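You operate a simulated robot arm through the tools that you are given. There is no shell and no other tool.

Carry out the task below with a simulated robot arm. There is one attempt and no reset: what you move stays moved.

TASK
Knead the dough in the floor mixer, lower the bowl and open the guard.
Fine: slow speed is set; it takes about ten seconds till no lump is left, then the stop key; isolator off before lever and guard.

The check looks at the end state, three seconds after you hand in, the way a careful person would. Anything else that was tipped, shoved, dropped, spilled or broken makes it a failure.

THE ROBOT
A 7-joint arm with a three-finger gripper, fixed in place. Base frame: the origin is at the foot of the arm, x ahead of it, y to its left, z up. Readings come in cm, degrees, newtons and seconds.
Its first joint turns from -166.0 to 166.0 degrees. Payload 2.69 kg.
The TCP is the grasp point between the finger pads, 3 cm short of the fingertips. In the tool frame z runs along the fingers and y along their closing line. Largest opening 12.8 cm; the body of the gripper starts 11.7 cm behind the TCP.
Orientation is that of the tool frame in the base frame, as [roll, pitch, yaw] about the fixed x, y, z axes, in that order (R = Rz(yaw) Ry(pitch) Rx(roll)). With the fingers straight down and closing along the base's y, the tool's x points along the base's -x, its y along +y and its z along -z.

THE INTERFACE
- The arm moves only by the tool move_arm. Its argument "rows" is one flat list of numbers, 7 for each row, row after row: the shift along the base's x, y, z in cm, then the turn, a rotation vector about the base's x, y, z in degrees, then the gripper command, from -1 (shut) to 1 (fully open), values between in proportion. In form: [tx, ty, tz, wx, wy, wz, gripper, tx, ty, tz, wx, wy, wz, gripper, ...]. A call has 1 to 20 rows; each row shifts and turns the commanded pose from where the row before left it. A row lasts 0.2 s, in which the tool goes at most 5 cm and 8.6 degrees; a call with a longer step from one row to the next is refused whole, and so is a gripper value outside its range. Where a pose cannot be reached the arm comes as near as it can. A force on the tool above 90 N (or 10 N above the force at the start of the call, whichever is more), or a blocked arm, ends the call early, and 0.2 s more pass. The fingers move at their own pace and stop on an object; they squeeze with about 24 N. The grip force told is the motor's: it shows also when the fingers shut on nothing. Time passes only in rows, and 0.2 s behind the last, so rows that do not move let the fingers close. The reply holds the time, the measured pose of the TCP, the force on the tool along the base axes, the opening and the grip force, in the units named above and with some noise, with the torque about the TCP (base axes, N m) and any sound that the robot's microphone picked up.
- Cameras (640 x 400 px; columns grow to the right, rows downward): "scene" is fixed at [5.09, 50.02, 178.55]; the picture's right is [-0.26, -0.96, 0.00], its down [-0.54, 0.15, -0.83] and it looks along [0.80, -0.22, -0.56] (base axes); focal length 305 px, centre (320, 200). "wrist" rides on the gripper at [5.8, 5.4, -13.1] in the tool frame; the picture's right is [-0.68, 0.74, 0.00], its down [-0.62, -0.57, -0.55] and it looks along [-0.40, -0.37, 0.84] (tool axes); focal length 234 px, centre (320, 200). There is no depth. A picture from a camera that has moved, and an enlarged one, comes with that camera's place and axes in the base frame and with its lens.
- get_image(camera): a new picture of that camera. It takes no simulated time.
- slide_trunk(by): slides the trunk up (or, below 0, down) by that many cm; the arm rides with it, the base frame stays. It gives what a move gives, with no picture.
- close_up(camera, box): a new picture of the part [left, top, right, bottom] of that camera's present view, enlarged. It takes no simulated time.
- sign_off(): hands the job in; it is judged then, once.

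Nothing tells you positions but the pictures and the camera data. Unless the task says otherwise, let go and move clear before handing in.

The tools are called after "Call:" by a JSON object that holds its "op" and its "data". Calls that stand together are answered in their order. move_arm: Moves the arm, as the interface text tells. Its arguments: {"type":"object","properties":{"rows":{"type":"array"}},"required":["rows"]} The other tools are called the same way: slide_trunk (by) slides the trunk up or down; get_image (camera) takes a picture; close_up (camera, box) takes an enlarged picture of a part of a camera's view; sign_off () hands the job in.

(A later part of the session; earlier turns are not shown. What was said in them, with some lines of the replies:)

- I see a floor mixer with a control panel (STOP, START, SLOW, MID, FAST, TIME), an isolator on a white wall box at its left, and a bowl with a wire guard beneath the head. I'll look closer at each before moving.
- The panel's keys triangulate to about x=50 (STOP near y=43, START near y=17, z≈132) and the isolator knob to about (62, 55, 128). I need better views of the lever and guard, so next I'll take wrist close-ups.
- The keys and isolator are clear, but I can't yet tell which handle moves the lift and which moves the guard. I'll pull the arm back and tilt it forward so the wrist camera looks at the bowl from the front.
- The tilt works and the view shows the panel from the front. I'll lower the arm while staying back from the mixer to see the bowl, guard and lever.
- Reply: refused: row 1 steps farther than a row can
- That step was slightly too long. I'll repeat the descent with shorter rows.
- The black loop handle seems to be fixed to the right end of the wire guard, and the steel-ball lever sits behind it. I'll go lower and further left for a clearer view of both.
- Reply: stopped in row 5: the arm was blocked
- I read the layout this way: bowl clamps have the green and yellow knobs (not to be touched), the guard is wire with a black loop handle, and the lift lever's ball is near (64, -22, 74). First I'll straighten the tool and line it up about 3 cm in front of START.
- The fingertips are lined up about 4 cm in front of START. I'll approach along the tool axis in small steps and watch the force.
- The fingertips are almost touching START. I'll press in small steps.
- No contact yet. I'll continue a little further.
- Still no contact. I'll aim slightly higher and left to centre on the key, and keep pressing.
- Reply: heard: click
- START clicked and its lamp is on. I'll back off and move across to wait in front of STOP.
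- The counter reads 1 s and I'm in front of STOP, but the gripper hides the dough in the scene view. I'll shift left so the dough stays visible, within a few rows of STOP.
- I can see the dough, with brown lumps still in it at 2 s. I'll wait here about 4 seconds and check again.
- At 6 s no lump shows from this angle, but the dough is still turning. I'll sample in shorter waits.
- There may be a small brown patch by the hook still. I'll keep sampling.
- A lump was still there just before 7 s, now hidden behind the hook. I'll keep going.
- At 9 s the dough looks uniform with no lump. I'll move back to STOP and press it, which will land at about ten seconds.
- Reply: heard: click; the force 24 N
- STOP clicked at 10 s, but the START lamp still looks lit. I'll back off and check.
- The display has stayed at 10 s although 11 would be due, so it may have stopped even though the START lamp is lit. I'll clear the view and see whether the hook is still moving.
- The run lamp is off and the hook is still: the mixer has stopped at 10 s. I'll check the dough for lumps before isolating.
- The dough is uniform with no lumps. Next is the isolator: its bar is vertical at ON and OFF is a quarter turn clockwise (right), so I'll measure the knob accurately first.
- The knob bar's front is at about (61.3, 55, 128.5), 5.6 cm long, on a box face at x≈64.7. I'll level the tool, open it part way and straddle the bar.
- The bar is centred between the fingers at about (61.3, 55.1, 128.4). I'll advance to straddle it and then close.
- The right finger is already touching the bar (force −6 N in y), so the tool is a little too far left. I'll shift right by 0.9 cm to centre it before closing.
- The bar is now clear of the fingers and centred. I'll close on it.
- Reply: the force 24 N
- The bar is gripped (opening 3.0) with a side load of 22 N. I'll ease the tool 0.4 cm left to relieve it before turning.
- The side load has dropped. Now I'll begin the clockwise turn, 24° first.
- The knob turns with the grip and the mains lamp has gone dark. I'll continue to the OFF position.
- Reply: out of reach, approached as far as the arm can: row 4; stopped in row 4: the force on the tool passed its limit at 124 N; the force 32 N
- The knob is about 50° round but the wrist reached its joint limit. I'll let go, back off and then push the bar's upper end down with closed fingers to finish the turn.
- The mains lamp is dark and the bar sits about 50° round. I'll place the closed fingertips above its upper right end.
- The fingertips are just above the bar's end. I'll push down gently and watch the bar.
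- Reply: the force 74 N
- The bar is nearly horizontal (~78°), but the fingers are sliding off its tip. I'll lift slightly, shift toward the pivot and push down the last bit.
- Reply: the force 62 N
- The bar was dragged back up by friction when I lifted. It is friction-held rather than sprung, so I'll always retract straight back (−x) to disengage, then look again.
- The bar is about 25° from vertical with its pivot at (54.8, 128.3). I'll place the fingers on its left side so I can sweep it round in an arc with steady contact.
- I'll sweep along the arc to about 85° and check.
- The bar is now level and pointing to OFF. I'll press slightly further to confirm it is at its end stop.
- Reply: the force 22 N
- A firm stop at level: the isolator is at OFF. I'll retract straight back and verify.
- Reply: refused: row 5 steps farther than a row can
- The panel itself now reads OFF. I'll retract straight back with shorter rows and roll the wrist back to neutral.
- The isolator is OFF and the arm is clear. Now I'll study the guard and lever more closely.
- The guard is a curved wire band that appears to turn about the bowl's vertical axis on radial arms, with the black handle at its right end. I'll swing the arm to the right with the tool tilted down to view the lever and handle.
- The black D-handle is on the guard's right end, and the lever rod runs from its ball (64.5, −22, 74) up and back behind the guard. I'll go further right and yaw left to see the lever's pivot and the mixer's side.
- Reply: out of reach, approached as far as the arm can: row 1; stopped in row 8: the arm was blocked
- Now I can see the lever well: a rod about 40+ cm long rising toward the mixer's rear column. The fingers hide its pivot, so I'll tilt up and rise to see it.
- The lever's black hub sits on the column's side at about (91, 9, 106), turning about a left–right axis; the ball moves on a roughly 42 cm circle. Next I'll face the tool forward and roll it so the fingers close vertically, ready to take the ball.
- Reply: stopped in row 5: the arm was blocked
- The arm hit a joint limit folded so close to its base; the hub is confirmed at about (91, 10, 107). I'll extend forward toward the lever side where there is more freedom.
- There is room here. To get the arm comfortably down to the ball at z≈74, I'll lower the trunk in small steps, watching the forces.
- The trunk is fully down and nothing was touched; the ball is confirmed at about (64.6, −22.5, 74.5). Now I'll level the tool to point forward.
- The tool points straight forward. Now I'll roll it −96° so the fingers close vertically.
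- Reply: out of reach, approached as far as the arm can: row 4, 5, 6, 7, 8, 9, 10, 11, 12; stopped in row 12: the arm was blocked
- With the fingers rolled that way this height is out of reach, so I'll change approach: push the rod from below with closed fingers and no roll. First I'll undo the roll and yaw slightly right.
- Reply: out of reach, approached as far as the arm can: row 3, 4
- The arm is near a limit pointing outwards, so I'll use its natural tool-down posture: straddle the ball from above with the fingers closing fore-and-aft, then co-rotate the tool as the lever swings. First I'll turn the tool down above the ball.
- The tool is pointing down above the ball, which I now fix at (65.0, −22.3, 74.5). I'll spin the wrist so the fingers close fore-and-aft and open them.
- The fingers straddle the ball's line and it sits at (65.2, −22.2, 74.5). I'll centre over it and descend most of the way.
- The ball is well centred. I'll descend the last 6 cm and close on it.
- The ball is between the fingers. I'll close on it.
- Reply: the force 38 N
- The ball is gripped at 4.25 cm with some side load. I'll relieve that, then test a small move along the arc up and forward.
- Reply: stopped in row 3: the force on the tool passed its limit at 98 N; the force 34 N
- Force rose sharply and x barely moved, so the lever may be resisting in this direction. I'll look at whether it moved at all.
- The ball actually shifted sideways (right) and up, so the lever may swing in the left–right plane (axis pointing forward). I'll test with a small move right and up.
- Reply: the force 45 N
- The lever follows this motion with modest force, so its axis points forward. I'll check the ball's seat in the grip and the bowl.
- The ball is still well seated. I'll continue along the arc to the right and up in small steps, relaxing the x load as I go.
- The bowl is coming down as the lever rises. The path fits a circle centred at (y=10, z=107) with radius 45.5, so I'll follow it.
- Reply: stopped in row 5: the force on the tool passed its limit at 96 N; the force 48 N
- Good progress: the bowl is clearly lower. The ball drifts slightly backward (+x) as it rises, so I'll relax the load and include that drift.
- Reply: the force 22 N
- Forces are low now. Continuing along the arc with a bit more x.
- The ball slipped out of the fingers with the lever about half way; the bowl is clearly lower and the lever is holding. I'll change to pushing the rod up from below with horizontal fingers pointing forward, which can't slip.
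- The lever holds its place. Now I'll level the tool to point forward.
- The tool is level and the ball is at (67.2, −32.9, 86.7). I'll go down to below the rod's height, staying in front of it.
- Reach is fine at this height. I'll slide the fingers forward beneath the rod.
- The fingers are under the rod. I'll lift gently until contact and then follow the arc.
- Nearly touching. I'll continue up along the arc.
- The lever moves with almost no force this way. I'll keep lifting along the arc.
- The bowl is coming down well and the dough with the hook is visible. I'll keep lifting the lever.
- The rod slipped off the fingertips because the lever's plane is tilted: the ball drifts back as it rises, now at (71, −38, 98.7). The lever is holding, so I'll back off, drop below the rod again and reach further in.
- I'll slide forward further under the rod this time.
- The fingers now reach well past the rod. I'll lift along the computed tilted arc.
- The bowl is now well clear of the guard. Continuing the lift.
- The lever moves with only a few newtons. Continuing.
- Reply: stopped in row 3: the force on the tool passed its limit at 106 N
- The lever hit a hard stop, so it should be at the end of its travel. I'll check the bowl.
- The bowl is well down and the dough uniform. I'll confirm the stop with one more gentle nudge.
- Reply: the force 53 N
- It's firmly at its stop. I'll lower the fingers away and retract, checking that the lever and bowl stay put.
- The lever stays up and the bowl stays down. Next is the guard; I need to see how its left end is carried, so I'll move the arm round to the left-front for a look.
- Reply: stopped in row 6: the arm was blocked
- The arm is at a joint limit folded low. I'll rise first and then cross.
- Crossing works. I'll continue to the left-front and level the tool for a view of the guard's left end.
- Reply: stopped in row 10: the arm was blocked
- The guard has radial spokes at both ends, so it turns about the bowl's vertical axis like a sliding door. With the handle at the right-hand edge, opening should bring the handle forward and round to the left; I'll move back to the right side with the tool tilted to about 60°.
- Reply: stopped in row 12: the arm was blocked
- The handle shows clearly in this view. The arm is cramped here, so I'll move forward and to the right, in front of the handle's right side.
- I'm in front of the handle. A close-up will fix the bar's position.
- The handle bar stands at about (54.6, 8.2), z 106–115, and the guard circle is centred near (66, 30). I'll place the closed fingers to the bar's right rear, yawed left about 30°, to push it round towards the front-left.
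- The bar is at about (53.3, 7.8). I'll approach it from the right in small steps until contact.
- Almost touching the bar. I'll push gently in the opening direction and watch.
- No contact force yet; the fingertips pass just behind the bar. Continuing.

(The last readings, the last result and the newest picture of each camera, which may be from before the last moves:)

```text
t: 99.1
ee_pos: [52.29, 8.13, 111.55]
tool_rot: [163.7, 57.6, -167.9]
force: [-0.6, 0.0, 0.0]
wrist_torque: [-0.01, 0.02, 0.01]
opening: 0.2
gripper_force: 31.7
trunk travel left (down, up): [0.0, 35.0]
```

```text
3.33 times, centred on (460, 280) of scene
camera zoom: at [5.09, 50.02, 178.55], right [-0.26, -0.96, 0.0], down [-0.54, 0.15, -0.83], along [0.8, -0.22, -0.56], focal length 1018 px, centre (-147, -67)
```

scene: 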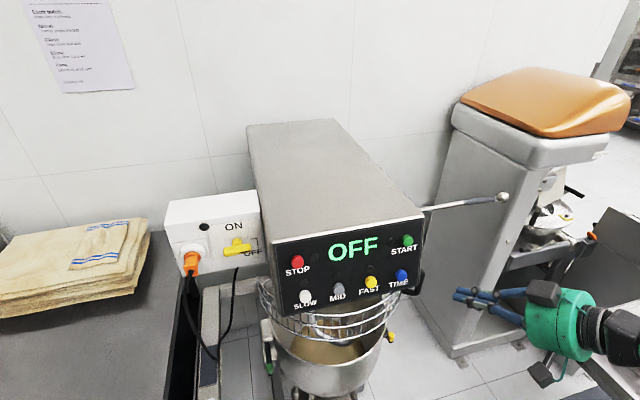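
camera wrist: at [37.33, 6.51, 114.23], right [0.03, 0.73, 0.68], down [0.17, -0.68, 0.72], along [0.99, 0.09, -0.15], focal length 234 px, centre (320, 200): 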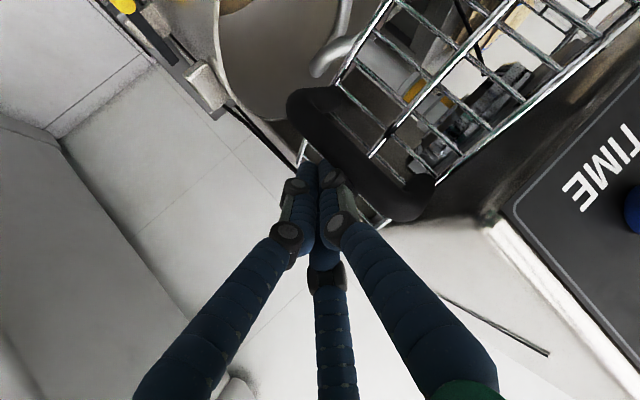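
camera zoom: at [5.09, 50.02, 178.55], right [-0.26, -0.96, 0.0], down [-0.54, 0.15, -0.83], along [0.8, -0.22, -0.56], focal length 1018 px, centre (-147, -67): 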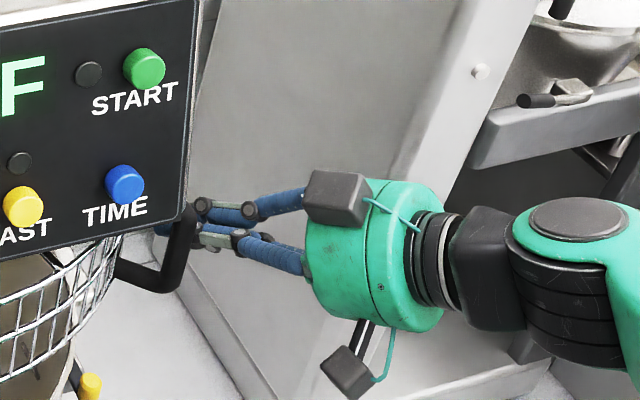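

The guard is turning with the handle with almost no force, so this is the opening direction. Before continuing, I'll steepen the tool (about 30° from vertical) so the fingertips stay clear of the guard's wires as the handle comes to the front.

Call:
{"op": "move_arm", "data": {"rows": [0, 0, 0.3, -3.6, 6, 0, -1, 0, 0, 0.3, -3.6, 6, 0, -1, 0, 0, 0.3, -3.6, 6, 0, -1, 0, 0, 0.3, -3.6, 6, 0, -1]}}

Call:
{"op": "get_image", "data": {"camera": "wrist"}}

Call:
{"op": "close_up", "data": {"camera": "scene", "box": [360, 220, 520, 340]}}

```text
t: 100.1
ee_pos: [52.24, 8.16, 112.78]
tool_rot: [173.8, 30.4, -160.7]
force: [-0.9, -0.2, 0.5]
wrist_torque: [0.0, -0.03, 0.02]
opening: 0.23
gripper_force: 31.0
trunk travel left (down, up): [0.0, 35.0]
```

```text
taken
camera wrist: at [39.79, 8.0, 121.56], right [0.27, 0.87, 0.41], down [0.48, -0.49, 0.73], along [0.84, 0.0, -0.55], focal length 234 px, centre (320, 200)
```

wrist: 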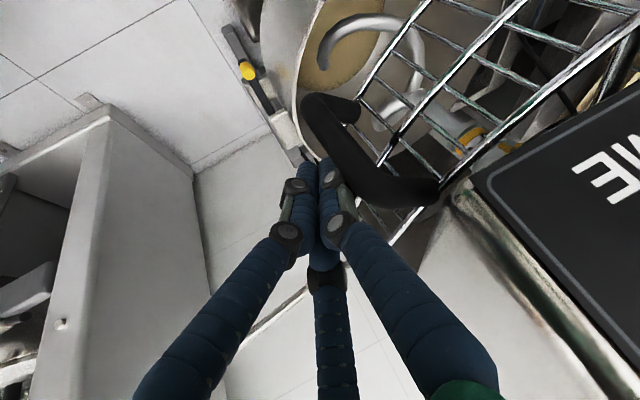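

```text
3.33 times, centred on (440, 280) of scene
camera zoom: at [5.09, 50.02, 178.55], right [-0.26, -0.96, 0.0], down [-0.54, 0.15, -0.83], along [0.8, -0.22, -0.56], focal length 1018 px, centre (-80, -67)
```

zoom: 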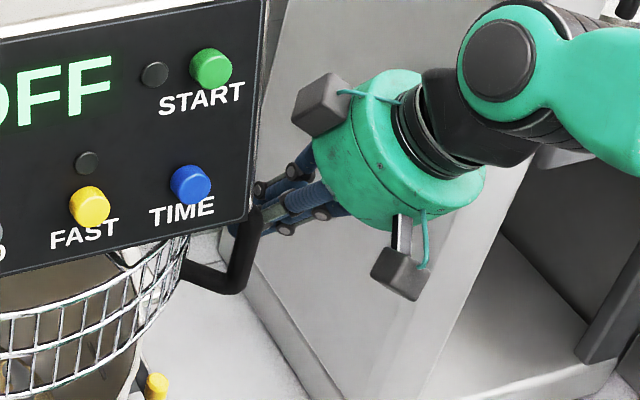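

The tool is steeper and still in contact. I'll follow the arc towards the front, leaning the hand back slightly to clear the panel corner.

Call:
{"op": "move_arm", "data": {"rows": [-0.8, 1.1, 0, 2.5, -4.3, 0, -1, -0.8, 1.1, 0, 2.5, -4.3, 0, -1, -1.1, 1, 0, 1, -2, 0, -1, -1.1, 1, 0, 0, 0, 0, -1, -1.1, 1, 0, 0, 0, 0, -1]}}

Call:
{"op": "get_image", "data": {"camera": "wrist"}}

Call:
{"op": "close_up", "data": {"camera": "scene", "box": [300, 220, 500, 345]}}

```text
t: 101.3
ee_pos: [47.52, 13.26, 112.67]
tool_rot: [170.8, 42.4, -162.4]
force: [0.7, 0.2, 0.2]
wrist_torque: [-0.02, 0.02, 0.05]
opening: 0.22
gripper_force: 31.0
trunk travel left (down, up): [0.0, 35.0]
```

```text
taken
camera wrist: at [33.59, 12.37, 119.04], right [0.18, 0.82, 0.54], down [0.34, -0.57, 0.75], along [0.92, 0.05, -0.38], focal length 234 px, centre (320, 200)
```

wrist: 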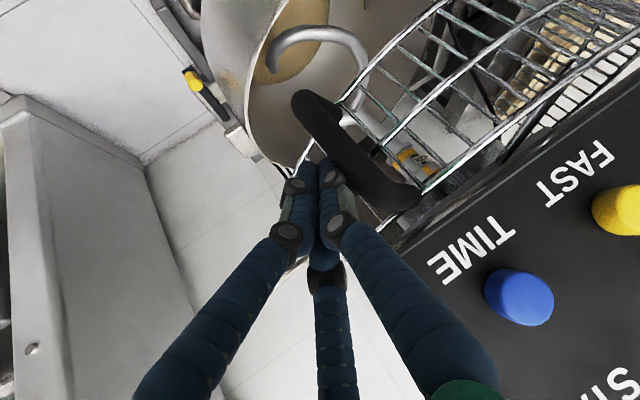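

```text
3.20 times, centred on (400, 282) of scene
camera zoom: at [5.09, 50.02, 178.55], right [-0.26, -0.96, 0.0], down [-0.54, 0.15, -0.83], along [0.8, -0.22, -0.56], focal length 977 px, centre (64, -64)
```

zoom: 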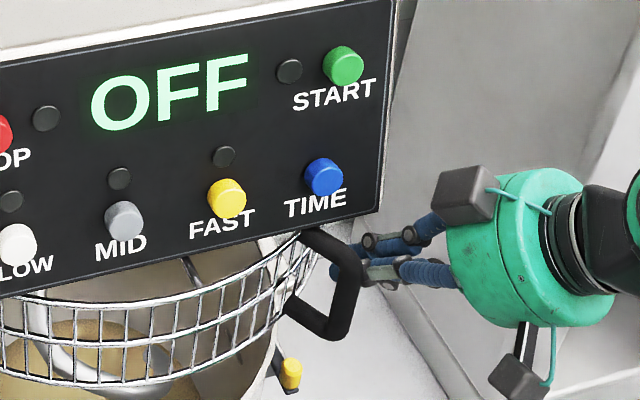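

The guard follows smoothly; the handle is now at about (46, 15.6). I'll continue along the arc.

Call:
{"op": "move_arm", "data": {"rows": [-1.2, 1.4, 0, 0, 0, -3, -1, -1.2, 1.4, 0, 0, 0, -3, -1, -1, 1.35, 0, 0, 0, -3, -1, -1, 1.35, 0, 0, 0, -3, -1, -0.7, 1.6, 0, 0, 0, -3, -1, -0.7, 1.6, 0, 0, 0, -3, -1]}}

Call:
{"op": "get_image", "data": {"camera": "wrist"}}

Call:
{"op": "close_up", "data": {"camera": "scene", "box": [260, 220, 484, 360]}}

```text
t: 102.7
ee_pos: [41.67, 22.07, 112.82]
tool_rot: [170.9, 42.6, 179.7]
force: [0.0, 0.0, 0.0]
wrist_torque: [0.0, -0.02, -0.02]
opening: 0.22
gripper_force: 31.6
trunk travel left (down, up): [0.0, 35.0]
```

```text
taken
camera wrist: at [28.04, 25.41, 119.03], right [0.42, 0.72, 0.54], down [0.15, -0.65, 0.75], along [0.89, -0.24, -0.38], focal length 234 px, centre (320, 200)
```

wrist: 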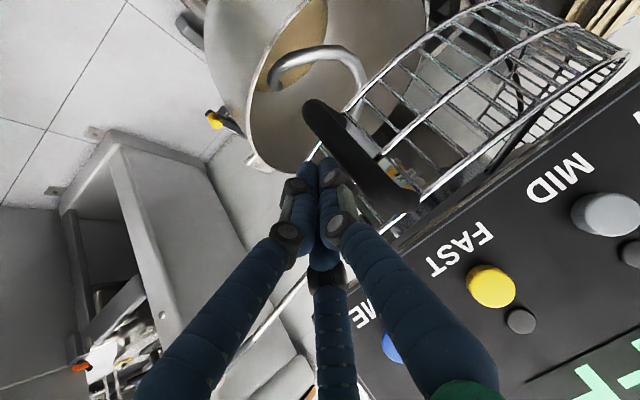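

```text
2.86 times, centred on (372, 290) of scene
camera zoom: at [5.09, 50.02, 178.55], right [-0.26, -0.96, 0.0], down [-0.54, 0.15, -0.83], along [0.8, -0.22, -0.56], focal length 873 px, centre (171, -57)
```

zoom: 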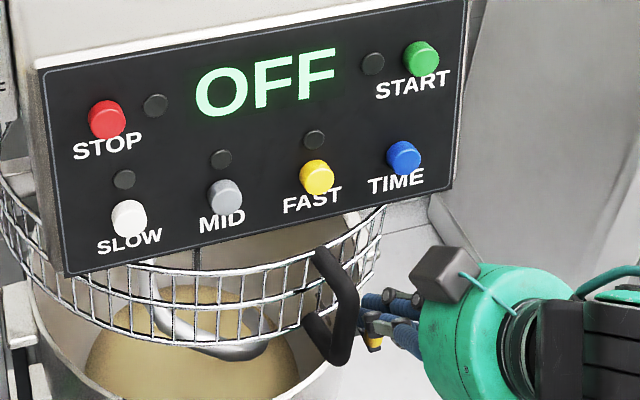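

The guard is sliding round well. Continuing across the front.

Call:
{"op": "move_arm", "data": {"rows": [-0.5, 1.5, 0, 0, 0, 0, -1, -0.4, 1.5, 0, 0, 0, 0, -1, -0.25, 1.6, 0, 0, 0, 0, -1, -0.25, 1.6, 0, 0, 0, 0, -1, 0, 1.55, 0, 0, 0, 0, -1, 0, 1.55, 0, 0, 0, 0, -1]}}

Call:
{"op": "get_image", "data": {"camera": "wrist"}}

Call:
{"op": "close_up", "data": {"camera": "scene", "box": [220, 220, 444, 360]}}

```text
t: 104.1
ee_pos: [40.12, 31.31, 112.71]
tool_rot: [170.9, 42.4, 179.6]
force: [0.2, -0.7, -0.7]
wrist_torque: [0.01, -0.01, 0.01]
opening: 0.2
gripper_force: 31.8
trunk travel left (down, up): [0.0, 35.0]
```

```text
taken
camera wrist: at [26.59, 34.71, 119.01], right [0.43, 0.72, 0.54], down [0.15, -0.65, 0.75], along [0.89, -0.24, -0.38], focal length 234 px, centre (320, 200)
```

wrist: 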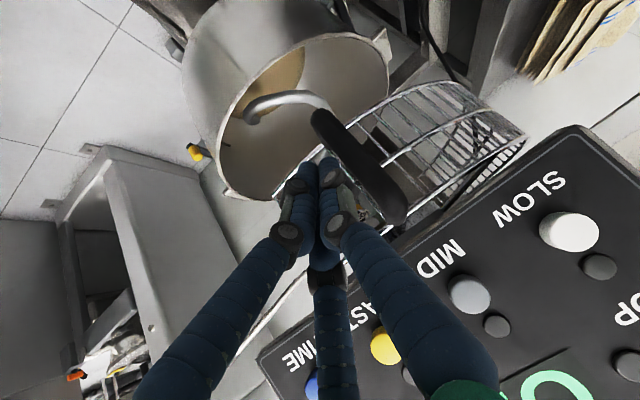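

```text
2.86 times, centred on (332, 290) of scene
camera zoom: at [5.09, 50.02, 178.55], right [-0.26, -0.96, 0.0], down [-0.54, 0.15, -0.83], along [0.8, -0.22, -0.56], focal length 873 px, centre (286, -57)
```

zoom: 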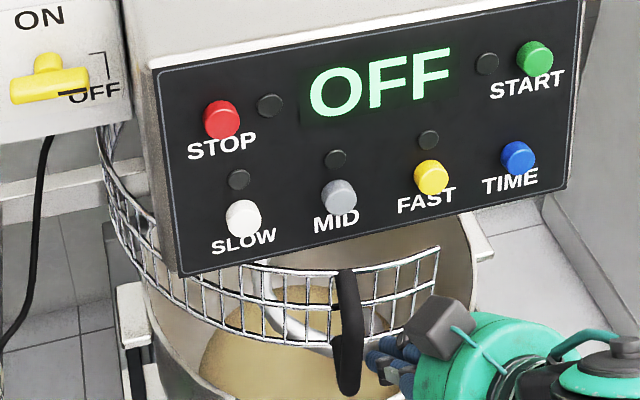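

The handle is now at the front and the right side is open. Continuing toward the left.

Call:
{"op": "move_arm", "data": {"rows": [0.2, 1.7, 0, 0, 0, 0, -1, 0.3, 1.7, 0, 0, 0, 0, -1, 0.35, 1.5, 0, 0, 0, 0, -1, 0.4, 1.5, 0, 0, 0, 0, -1, 0.6, 1.5, 0, 0, 0, 0, -1, 0.7, 1.5, 0, 0, 0, 0, -1]}}

Call:
{"op": "get_image", "data": {"camera": "wrist"}}

Call:
{"op": "get_image", "data": {"camera": "scene"}}

```text
t: 105.5
ee_pos: [42.79, 40.75, 112.78]
tool_rot: [170.8, 42.4, 179.7]
force: [-0.7, -0.4, 0.4]
wrist_torque: [0.04, 0.02, 0.03]
opening: 0.23
gripper_force: 31.1
trunk travel left (down, up): [0.0, 35.0]
```

```text
taken
camera wrist: at [29.19, 44.13, 119.08], right [0.42, 0.72, 0.54], down [0.15, -0.65, 0.75], along [0.89, -0.24, -0.38], focal length 234 px, centre (320, 200)
```

wrist: 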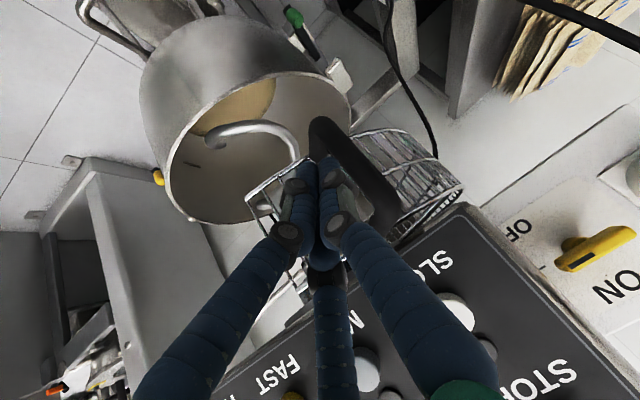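

```text
taken
```

scene: 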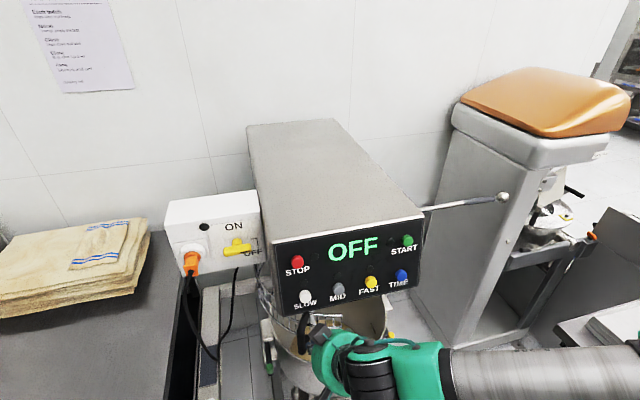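

Handle at the left-front, the front and right are open. I'll continue slowly until the guard's own stop.

Call:
{"op": "move_arm", "data": {"rows": [0.75, 1.4, 0, 0, 0, -2, -1, 0.75, 1.4, 0, 0, 0, -2, -1, 1, 1.2, 0, 0, 0, -2, -1]}}

Call:
{"op": "get_image", "data": {"camera": "wrist"}}

Call:
{"op": "close_up", "data": {"camera": "scene", "box": [220, 250, 444, 390]}}

```text
t: 106.3
ee_pos: [44.4, 43.45, 112.64]
tool_rot: [171.6, 42.2, 174.2]
force: [-58.0, -43.4, 19.4]
wrist_torque: [-0.17, 0.61, 0.02]
opening: 0.16
gripper_force: 31.4
trunk travel left (down, up): [0.0, 35.0]
stopped in row 3: the force on the tool passed its limit at 121 N (the readings are from after the stop); the commanded pose is now the measured one
```

```text
taken
camera wrist: at [31.22, 48.34, 118.92], right [0.5, 0.68, 0.53], down [0.08, -0.65, 0.75], along [0.86, -0.33, -0.38], focal length 234 px, centre (320, 200)
```

wrist: 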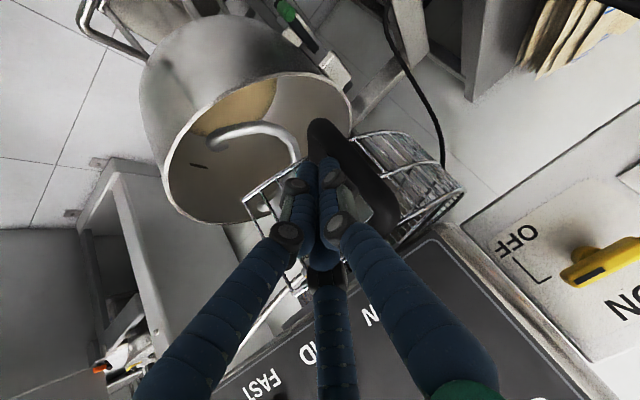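

```text
2.86 times, centred on (332, 320) of scene
camera zoom: at [5.09, 50.02, 178.55], right [-0.26, -0.96, 0.0], down [-0.54, 0.15, -0.83], along [0.8, -0.22, -0.56], focal length 873 px, centre (286, -143)
```

zoom: 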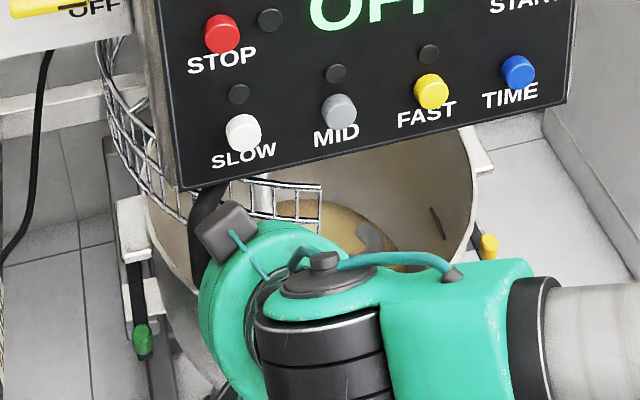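

The guard met a firm stop after roughly 100° of travel. I'll back the fingers off the way they came and look.

Call:
{"op": "move_arm", "data": {"rows": [-0.8, -1, 0, 0, 0, 0, -1, -2, -1.5, 0.5, 0, 0, 0, -1, -3.5, -1, 1.5, 0, 0, 0, -1, -4, 0, 2.5, 0, 0, 0, -1]}}

Call:
{"op": "get_image", "data": {"camera": "wrist"}}

Call:
{"op": "get_image", "data": {"camera": "scene"}}

```text
t: 107.3
ee_pos: [34.08, 40.39, 116.87]
tool_rot: [171.7, 42.0, 174.4]
force: [0.1, 0.5, 0.5]
wrist_torque: [-0.01, 0.02, -0.03]
opening: 0.22
gripper_force: 31.0
trunk travel left (down, up): [0.0, 35.0]
```

```text
taken
camera wrist: at [21.05, 45.27, 123.14], right [0.5, 0.68, 0.53], down [0.09, -0.65, 0.75], along [0.86, -0.33, -0.38], focal length 234 px, centre (320, 200)
```

wrist: 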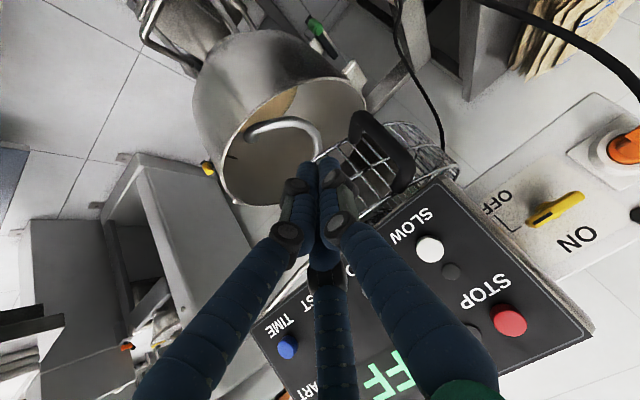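

```text
taken
```

scene: 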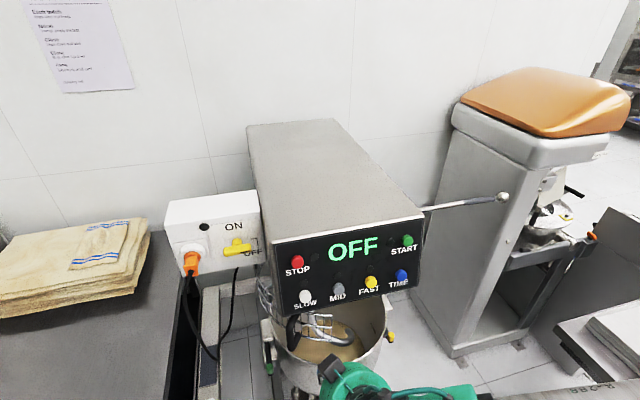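

The guard stands open to the left with the front and right of the bowl clear. I'll take a close look to judge whether it is at its stop.

Call:
{"op": "close_up", "data": {"camera": "scene", "box": [230, 260, 422, 380]}}

Call:
{"op": "close_up", "data": {"camera": "wrist", "box": [300, 60, 500, 220]}}

```text
3.33 times, centred on (326, 320) of scene
camera zoom: at [5.09, 50.02, 178.55], right [-0.26, -0.96, 0.0], down [-0.54, 0.15, -0.83], along [0.8, -0.22, -0.56], focal length 1018 px, centre (300, -200)
```

zoom: 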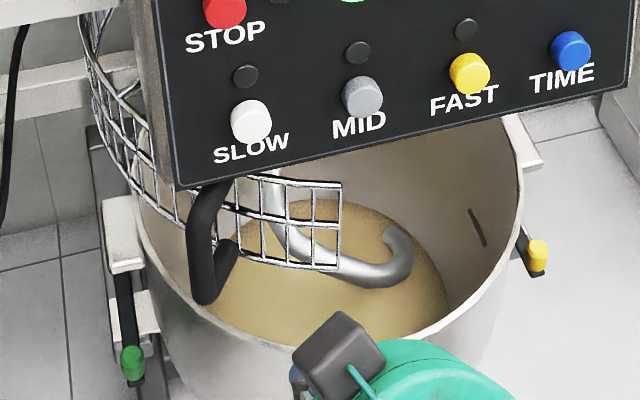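

```text
2.50 times, centred on (400, 140) of wrist
camera zoom: at [21.05, 45.27, 123.14], right [0.5, 0.68, 0.53], down [0.09, -0.65, 0.75], along [0.86, -0.33, -0.38], focal length 585 px, centre (120, 350)
```

zoom: 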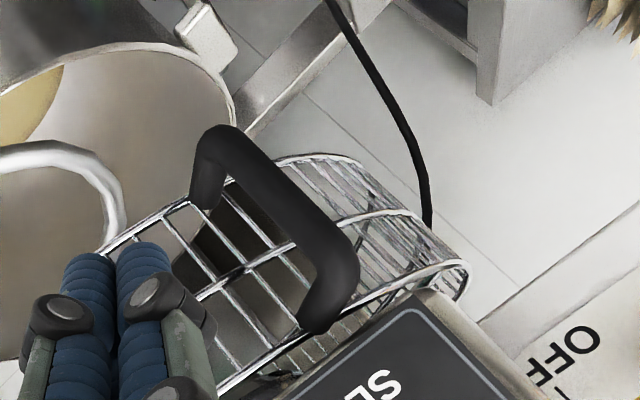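

The guard has turned about 102°. I'll do one gentle re-check at a slightly more outward contact to be sure it's the guard's own stop and not my fingertips on the wires.

Call:
{"op": "move_arm", "data": {"rows": [4, 0, -2.5, 0, 0, 0, -1, 3.3, 0.8, -1.5, 0, 0, 0, -1, 1.2, 0.8, -0.2, 0, 0, 0, -1, 0.5, 0.8, 0, 0, 0, 0, -1, 0.3, 0.5, 0, 0, 0, 0, -1]}}

Call:
{"op": "move_arm", "data": {"rows": [0.3, 0.4, 0, 0, 0, 0, -1, 0.3, 0.4, 0, 0, 0, 0, -1]}}

Call:
{"op": "get_image", "data": {"camera": "wrist"}}

```text
t: 108.5
ee_pos: [43.8, 43.32, 112.54]
tool_rot: [171.6, 42.1, 174.4]
force: [-0.1, 0.2, 0.3]
wrist_torque: [0.01, 0.01, 0.01]
opening: 0.21
gripper_force: 30.6
trunk travel left (down, up): [0.0, 35.0]
```

```text
t: 109.1
ee_pos: [43.95, 43.85, 112.62]
tool_rot: [171.7, 42.0, 174.5]
force: [-34.5, -33.4, 3.0]
wrist_torque: [-0.31, 0.48, -0.2]
opening: 0.19
gripper_force: 31.2
trunk travel left (down, up): [0.0, 35.0]
```

```text
taken
camera wrist: at [30.99, 48.67, 118.91], right [0.5, 0.68, 0.53], down [0.08, -0.65, 0.76], along [0.86, -0.33, -0.38], focal length 234 px, centre (320, 200)
```

wrist: 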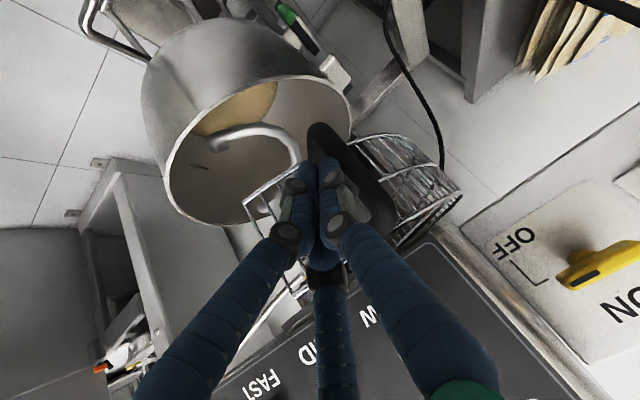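

That confirms the guard is at its own stop. I'll back off and move the arm well clear.

Call:
{"op": "move_arm", "data": {"rows": [-0.6, -0.8, 0, 0, 0, 0, -1, -2, -1.5, 0.5, 0, 0, 0, -1, -3.5, -1, 1.5, 0, 0, 0, -1, -4, 0, 2.5, 0, 0, 0, -1, -1, -1, 4, 0, 0, 0, -1, -1, -1, 4, 0, 0, 0, -1, -1, -1, 4, 0, 0, 0, -1, -1, -1, 4, 0, 0, 0, -1]}}

Call:
{"op": "get_image", "data": {"camera": "scene"}}

Call:
{"op": "get_image", "data": {"camera": "wrist"}}

Call:
{"op": "close_up", "data": {"camera": "scene", "box": [150, 180, 470, 400]}}

```text
t: 110.9
ee_pos: [30.24, 36.92, 133.07]
tool_rot: [171.7, 42.1, 174.4]
force: [0.9, 0.0, -0.2]
wrist_torque: [-0.01, -0.02, -0.02]
opening: 0.18
gripper_force: 31.6
trunk travel left (down, up): [0.0, 35.0]
```

```text
taken
```

scene: 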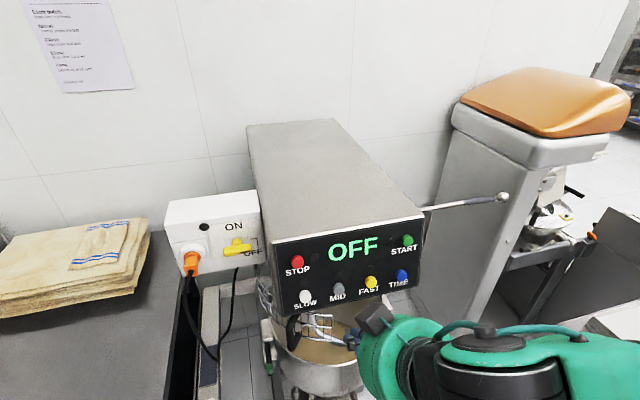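

```text
taken
camera wrist: at [17.17, 41.68, 139.41], right [0.5, 0.68, 0.53], down [0.09, -0.65, 0.75], along [0.86, -0.33, -0.38], focal length 234 px, centre (320, 200)
```

wrist: 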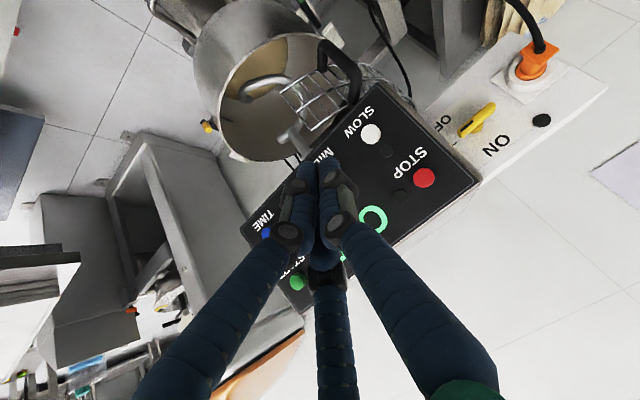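

```text
1.82 times, centred on (310, 290) of scene
camera zoom: at [5.09, 50.02, 178.55], right [-0.26, -0.96, 0.0], down [-0.54, 0.15, -0.83], along [0.8, -0.22, -0.56], focal length 555 px, centre (338, 36)
```

zoom: 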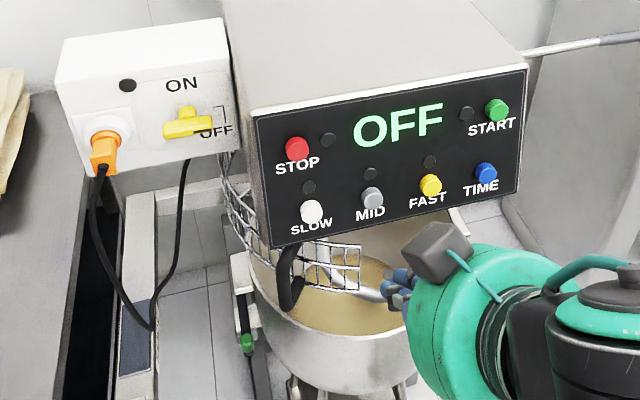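

All looks right. I'll move the arm further clear to one side and take a final look at everything.

Call:
{"op": "move_arm", "data": {"rows": [0, -3.5, 3, 0, 0, 0, -1, 0, -3.5, 3, 0, 0, 0, -1, 0, -3.5, 3, 0, 0, 0, -1, 0, -3.5, 3, 0, 0, 0, -0.5, 0, -3.5, 2, 0, 0, 0, 0]}}

Call:
{"op": "get_image", "data": {"camera": "scene"}}

Call:
{"op": "close_up", "data": {"camera": "scene", "box": [220, 260, 444, 400]}}

Call:
{"op": "close_up", "data": {"camera": "scene", "box": [150, 180, 310, 280]}}

```text
t: 112.1
ee_pos: [30.21, 19.41, 146.86]
tool_rot: [172.1, 41.9, 174.9]
force: [-0.3, -0.6, -0.3]
wrist_torque: [-0.01, 0.0, -0.02]
opening: 6.41
gripper_force: 0.1
trunk travel left (down, up): [0.0, 35.0]
```

```text
taken
```

scene: 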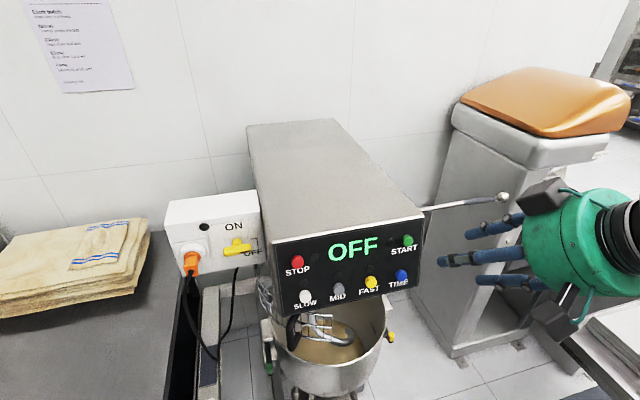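

```text
2.86 times, centred on (332, 330) of scene
camera zoom: at [5.09, 50.02, 178.55], right [-0.26, -0.96, 0.0], down [-0.54, 0.15, -0.83], along [0.8, -0.22, -0.56], focal length 873 px, centre (286, -171)
```

zoom: 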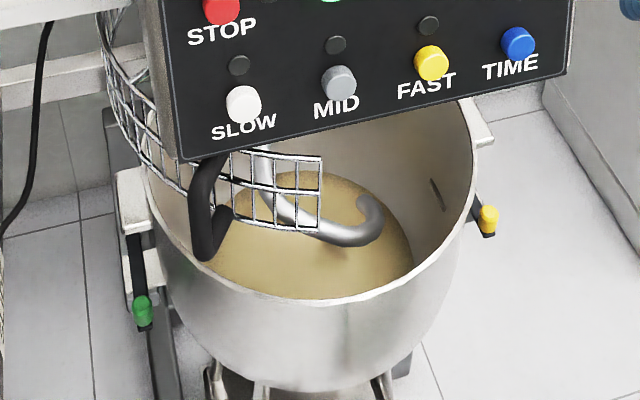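

```text
4.00 times, centred on (230, 230) of scene
camera zoom: at [5.09, 50.02, 178.55], right [-0.26, -0.96, 0.0], down [-0.54, 0.15, -0.83], along [0.8, -0.22, -0.56], focal length 1222 px, centre (680, 80)
```

zoom: 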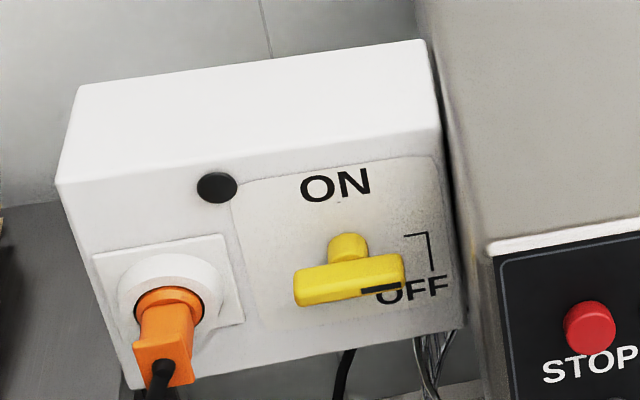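

The end state matches the task: the dough is smooth with no lump and the mixer was stopped at 10 s. The isolator bar is at OFF with its lamp dark and the panel reading OFF. The bowl is fully lowered, the guard is open to its stop, nothing else is disturbed and the arm is clear, so I'm handing in.

Call:
{"op": "sign_off", "data": {}}

```text
The job is handed in.
```

The dough is kneaded, the bowl is lowered and the guard is open; the job is handed in.

- **Kneading:** it ran on slow, and I pressed STOP with the display at 10 s. No lump is visible in the dough.
- **Isolator:** turned to OFF before I touched the lever or guard. Its lamp is dark and the panel reads OFF. It took several tries, because the knob slipped part of the way back towards ON during one push before I got it to its stop.
- **Bowl:** lowered by raising the lift lever to its stop, and it stays down with the lever released. The lever slipped off the gripper twice on the way, but held its position each time.
- **Guard:** swung about 100° round to the left, up to its own stop. The front and right of the bowl are clear.

In the final pictures nothing else looks moved, spilled or damaged. The gripper is empty and the arm is clear of the machine.
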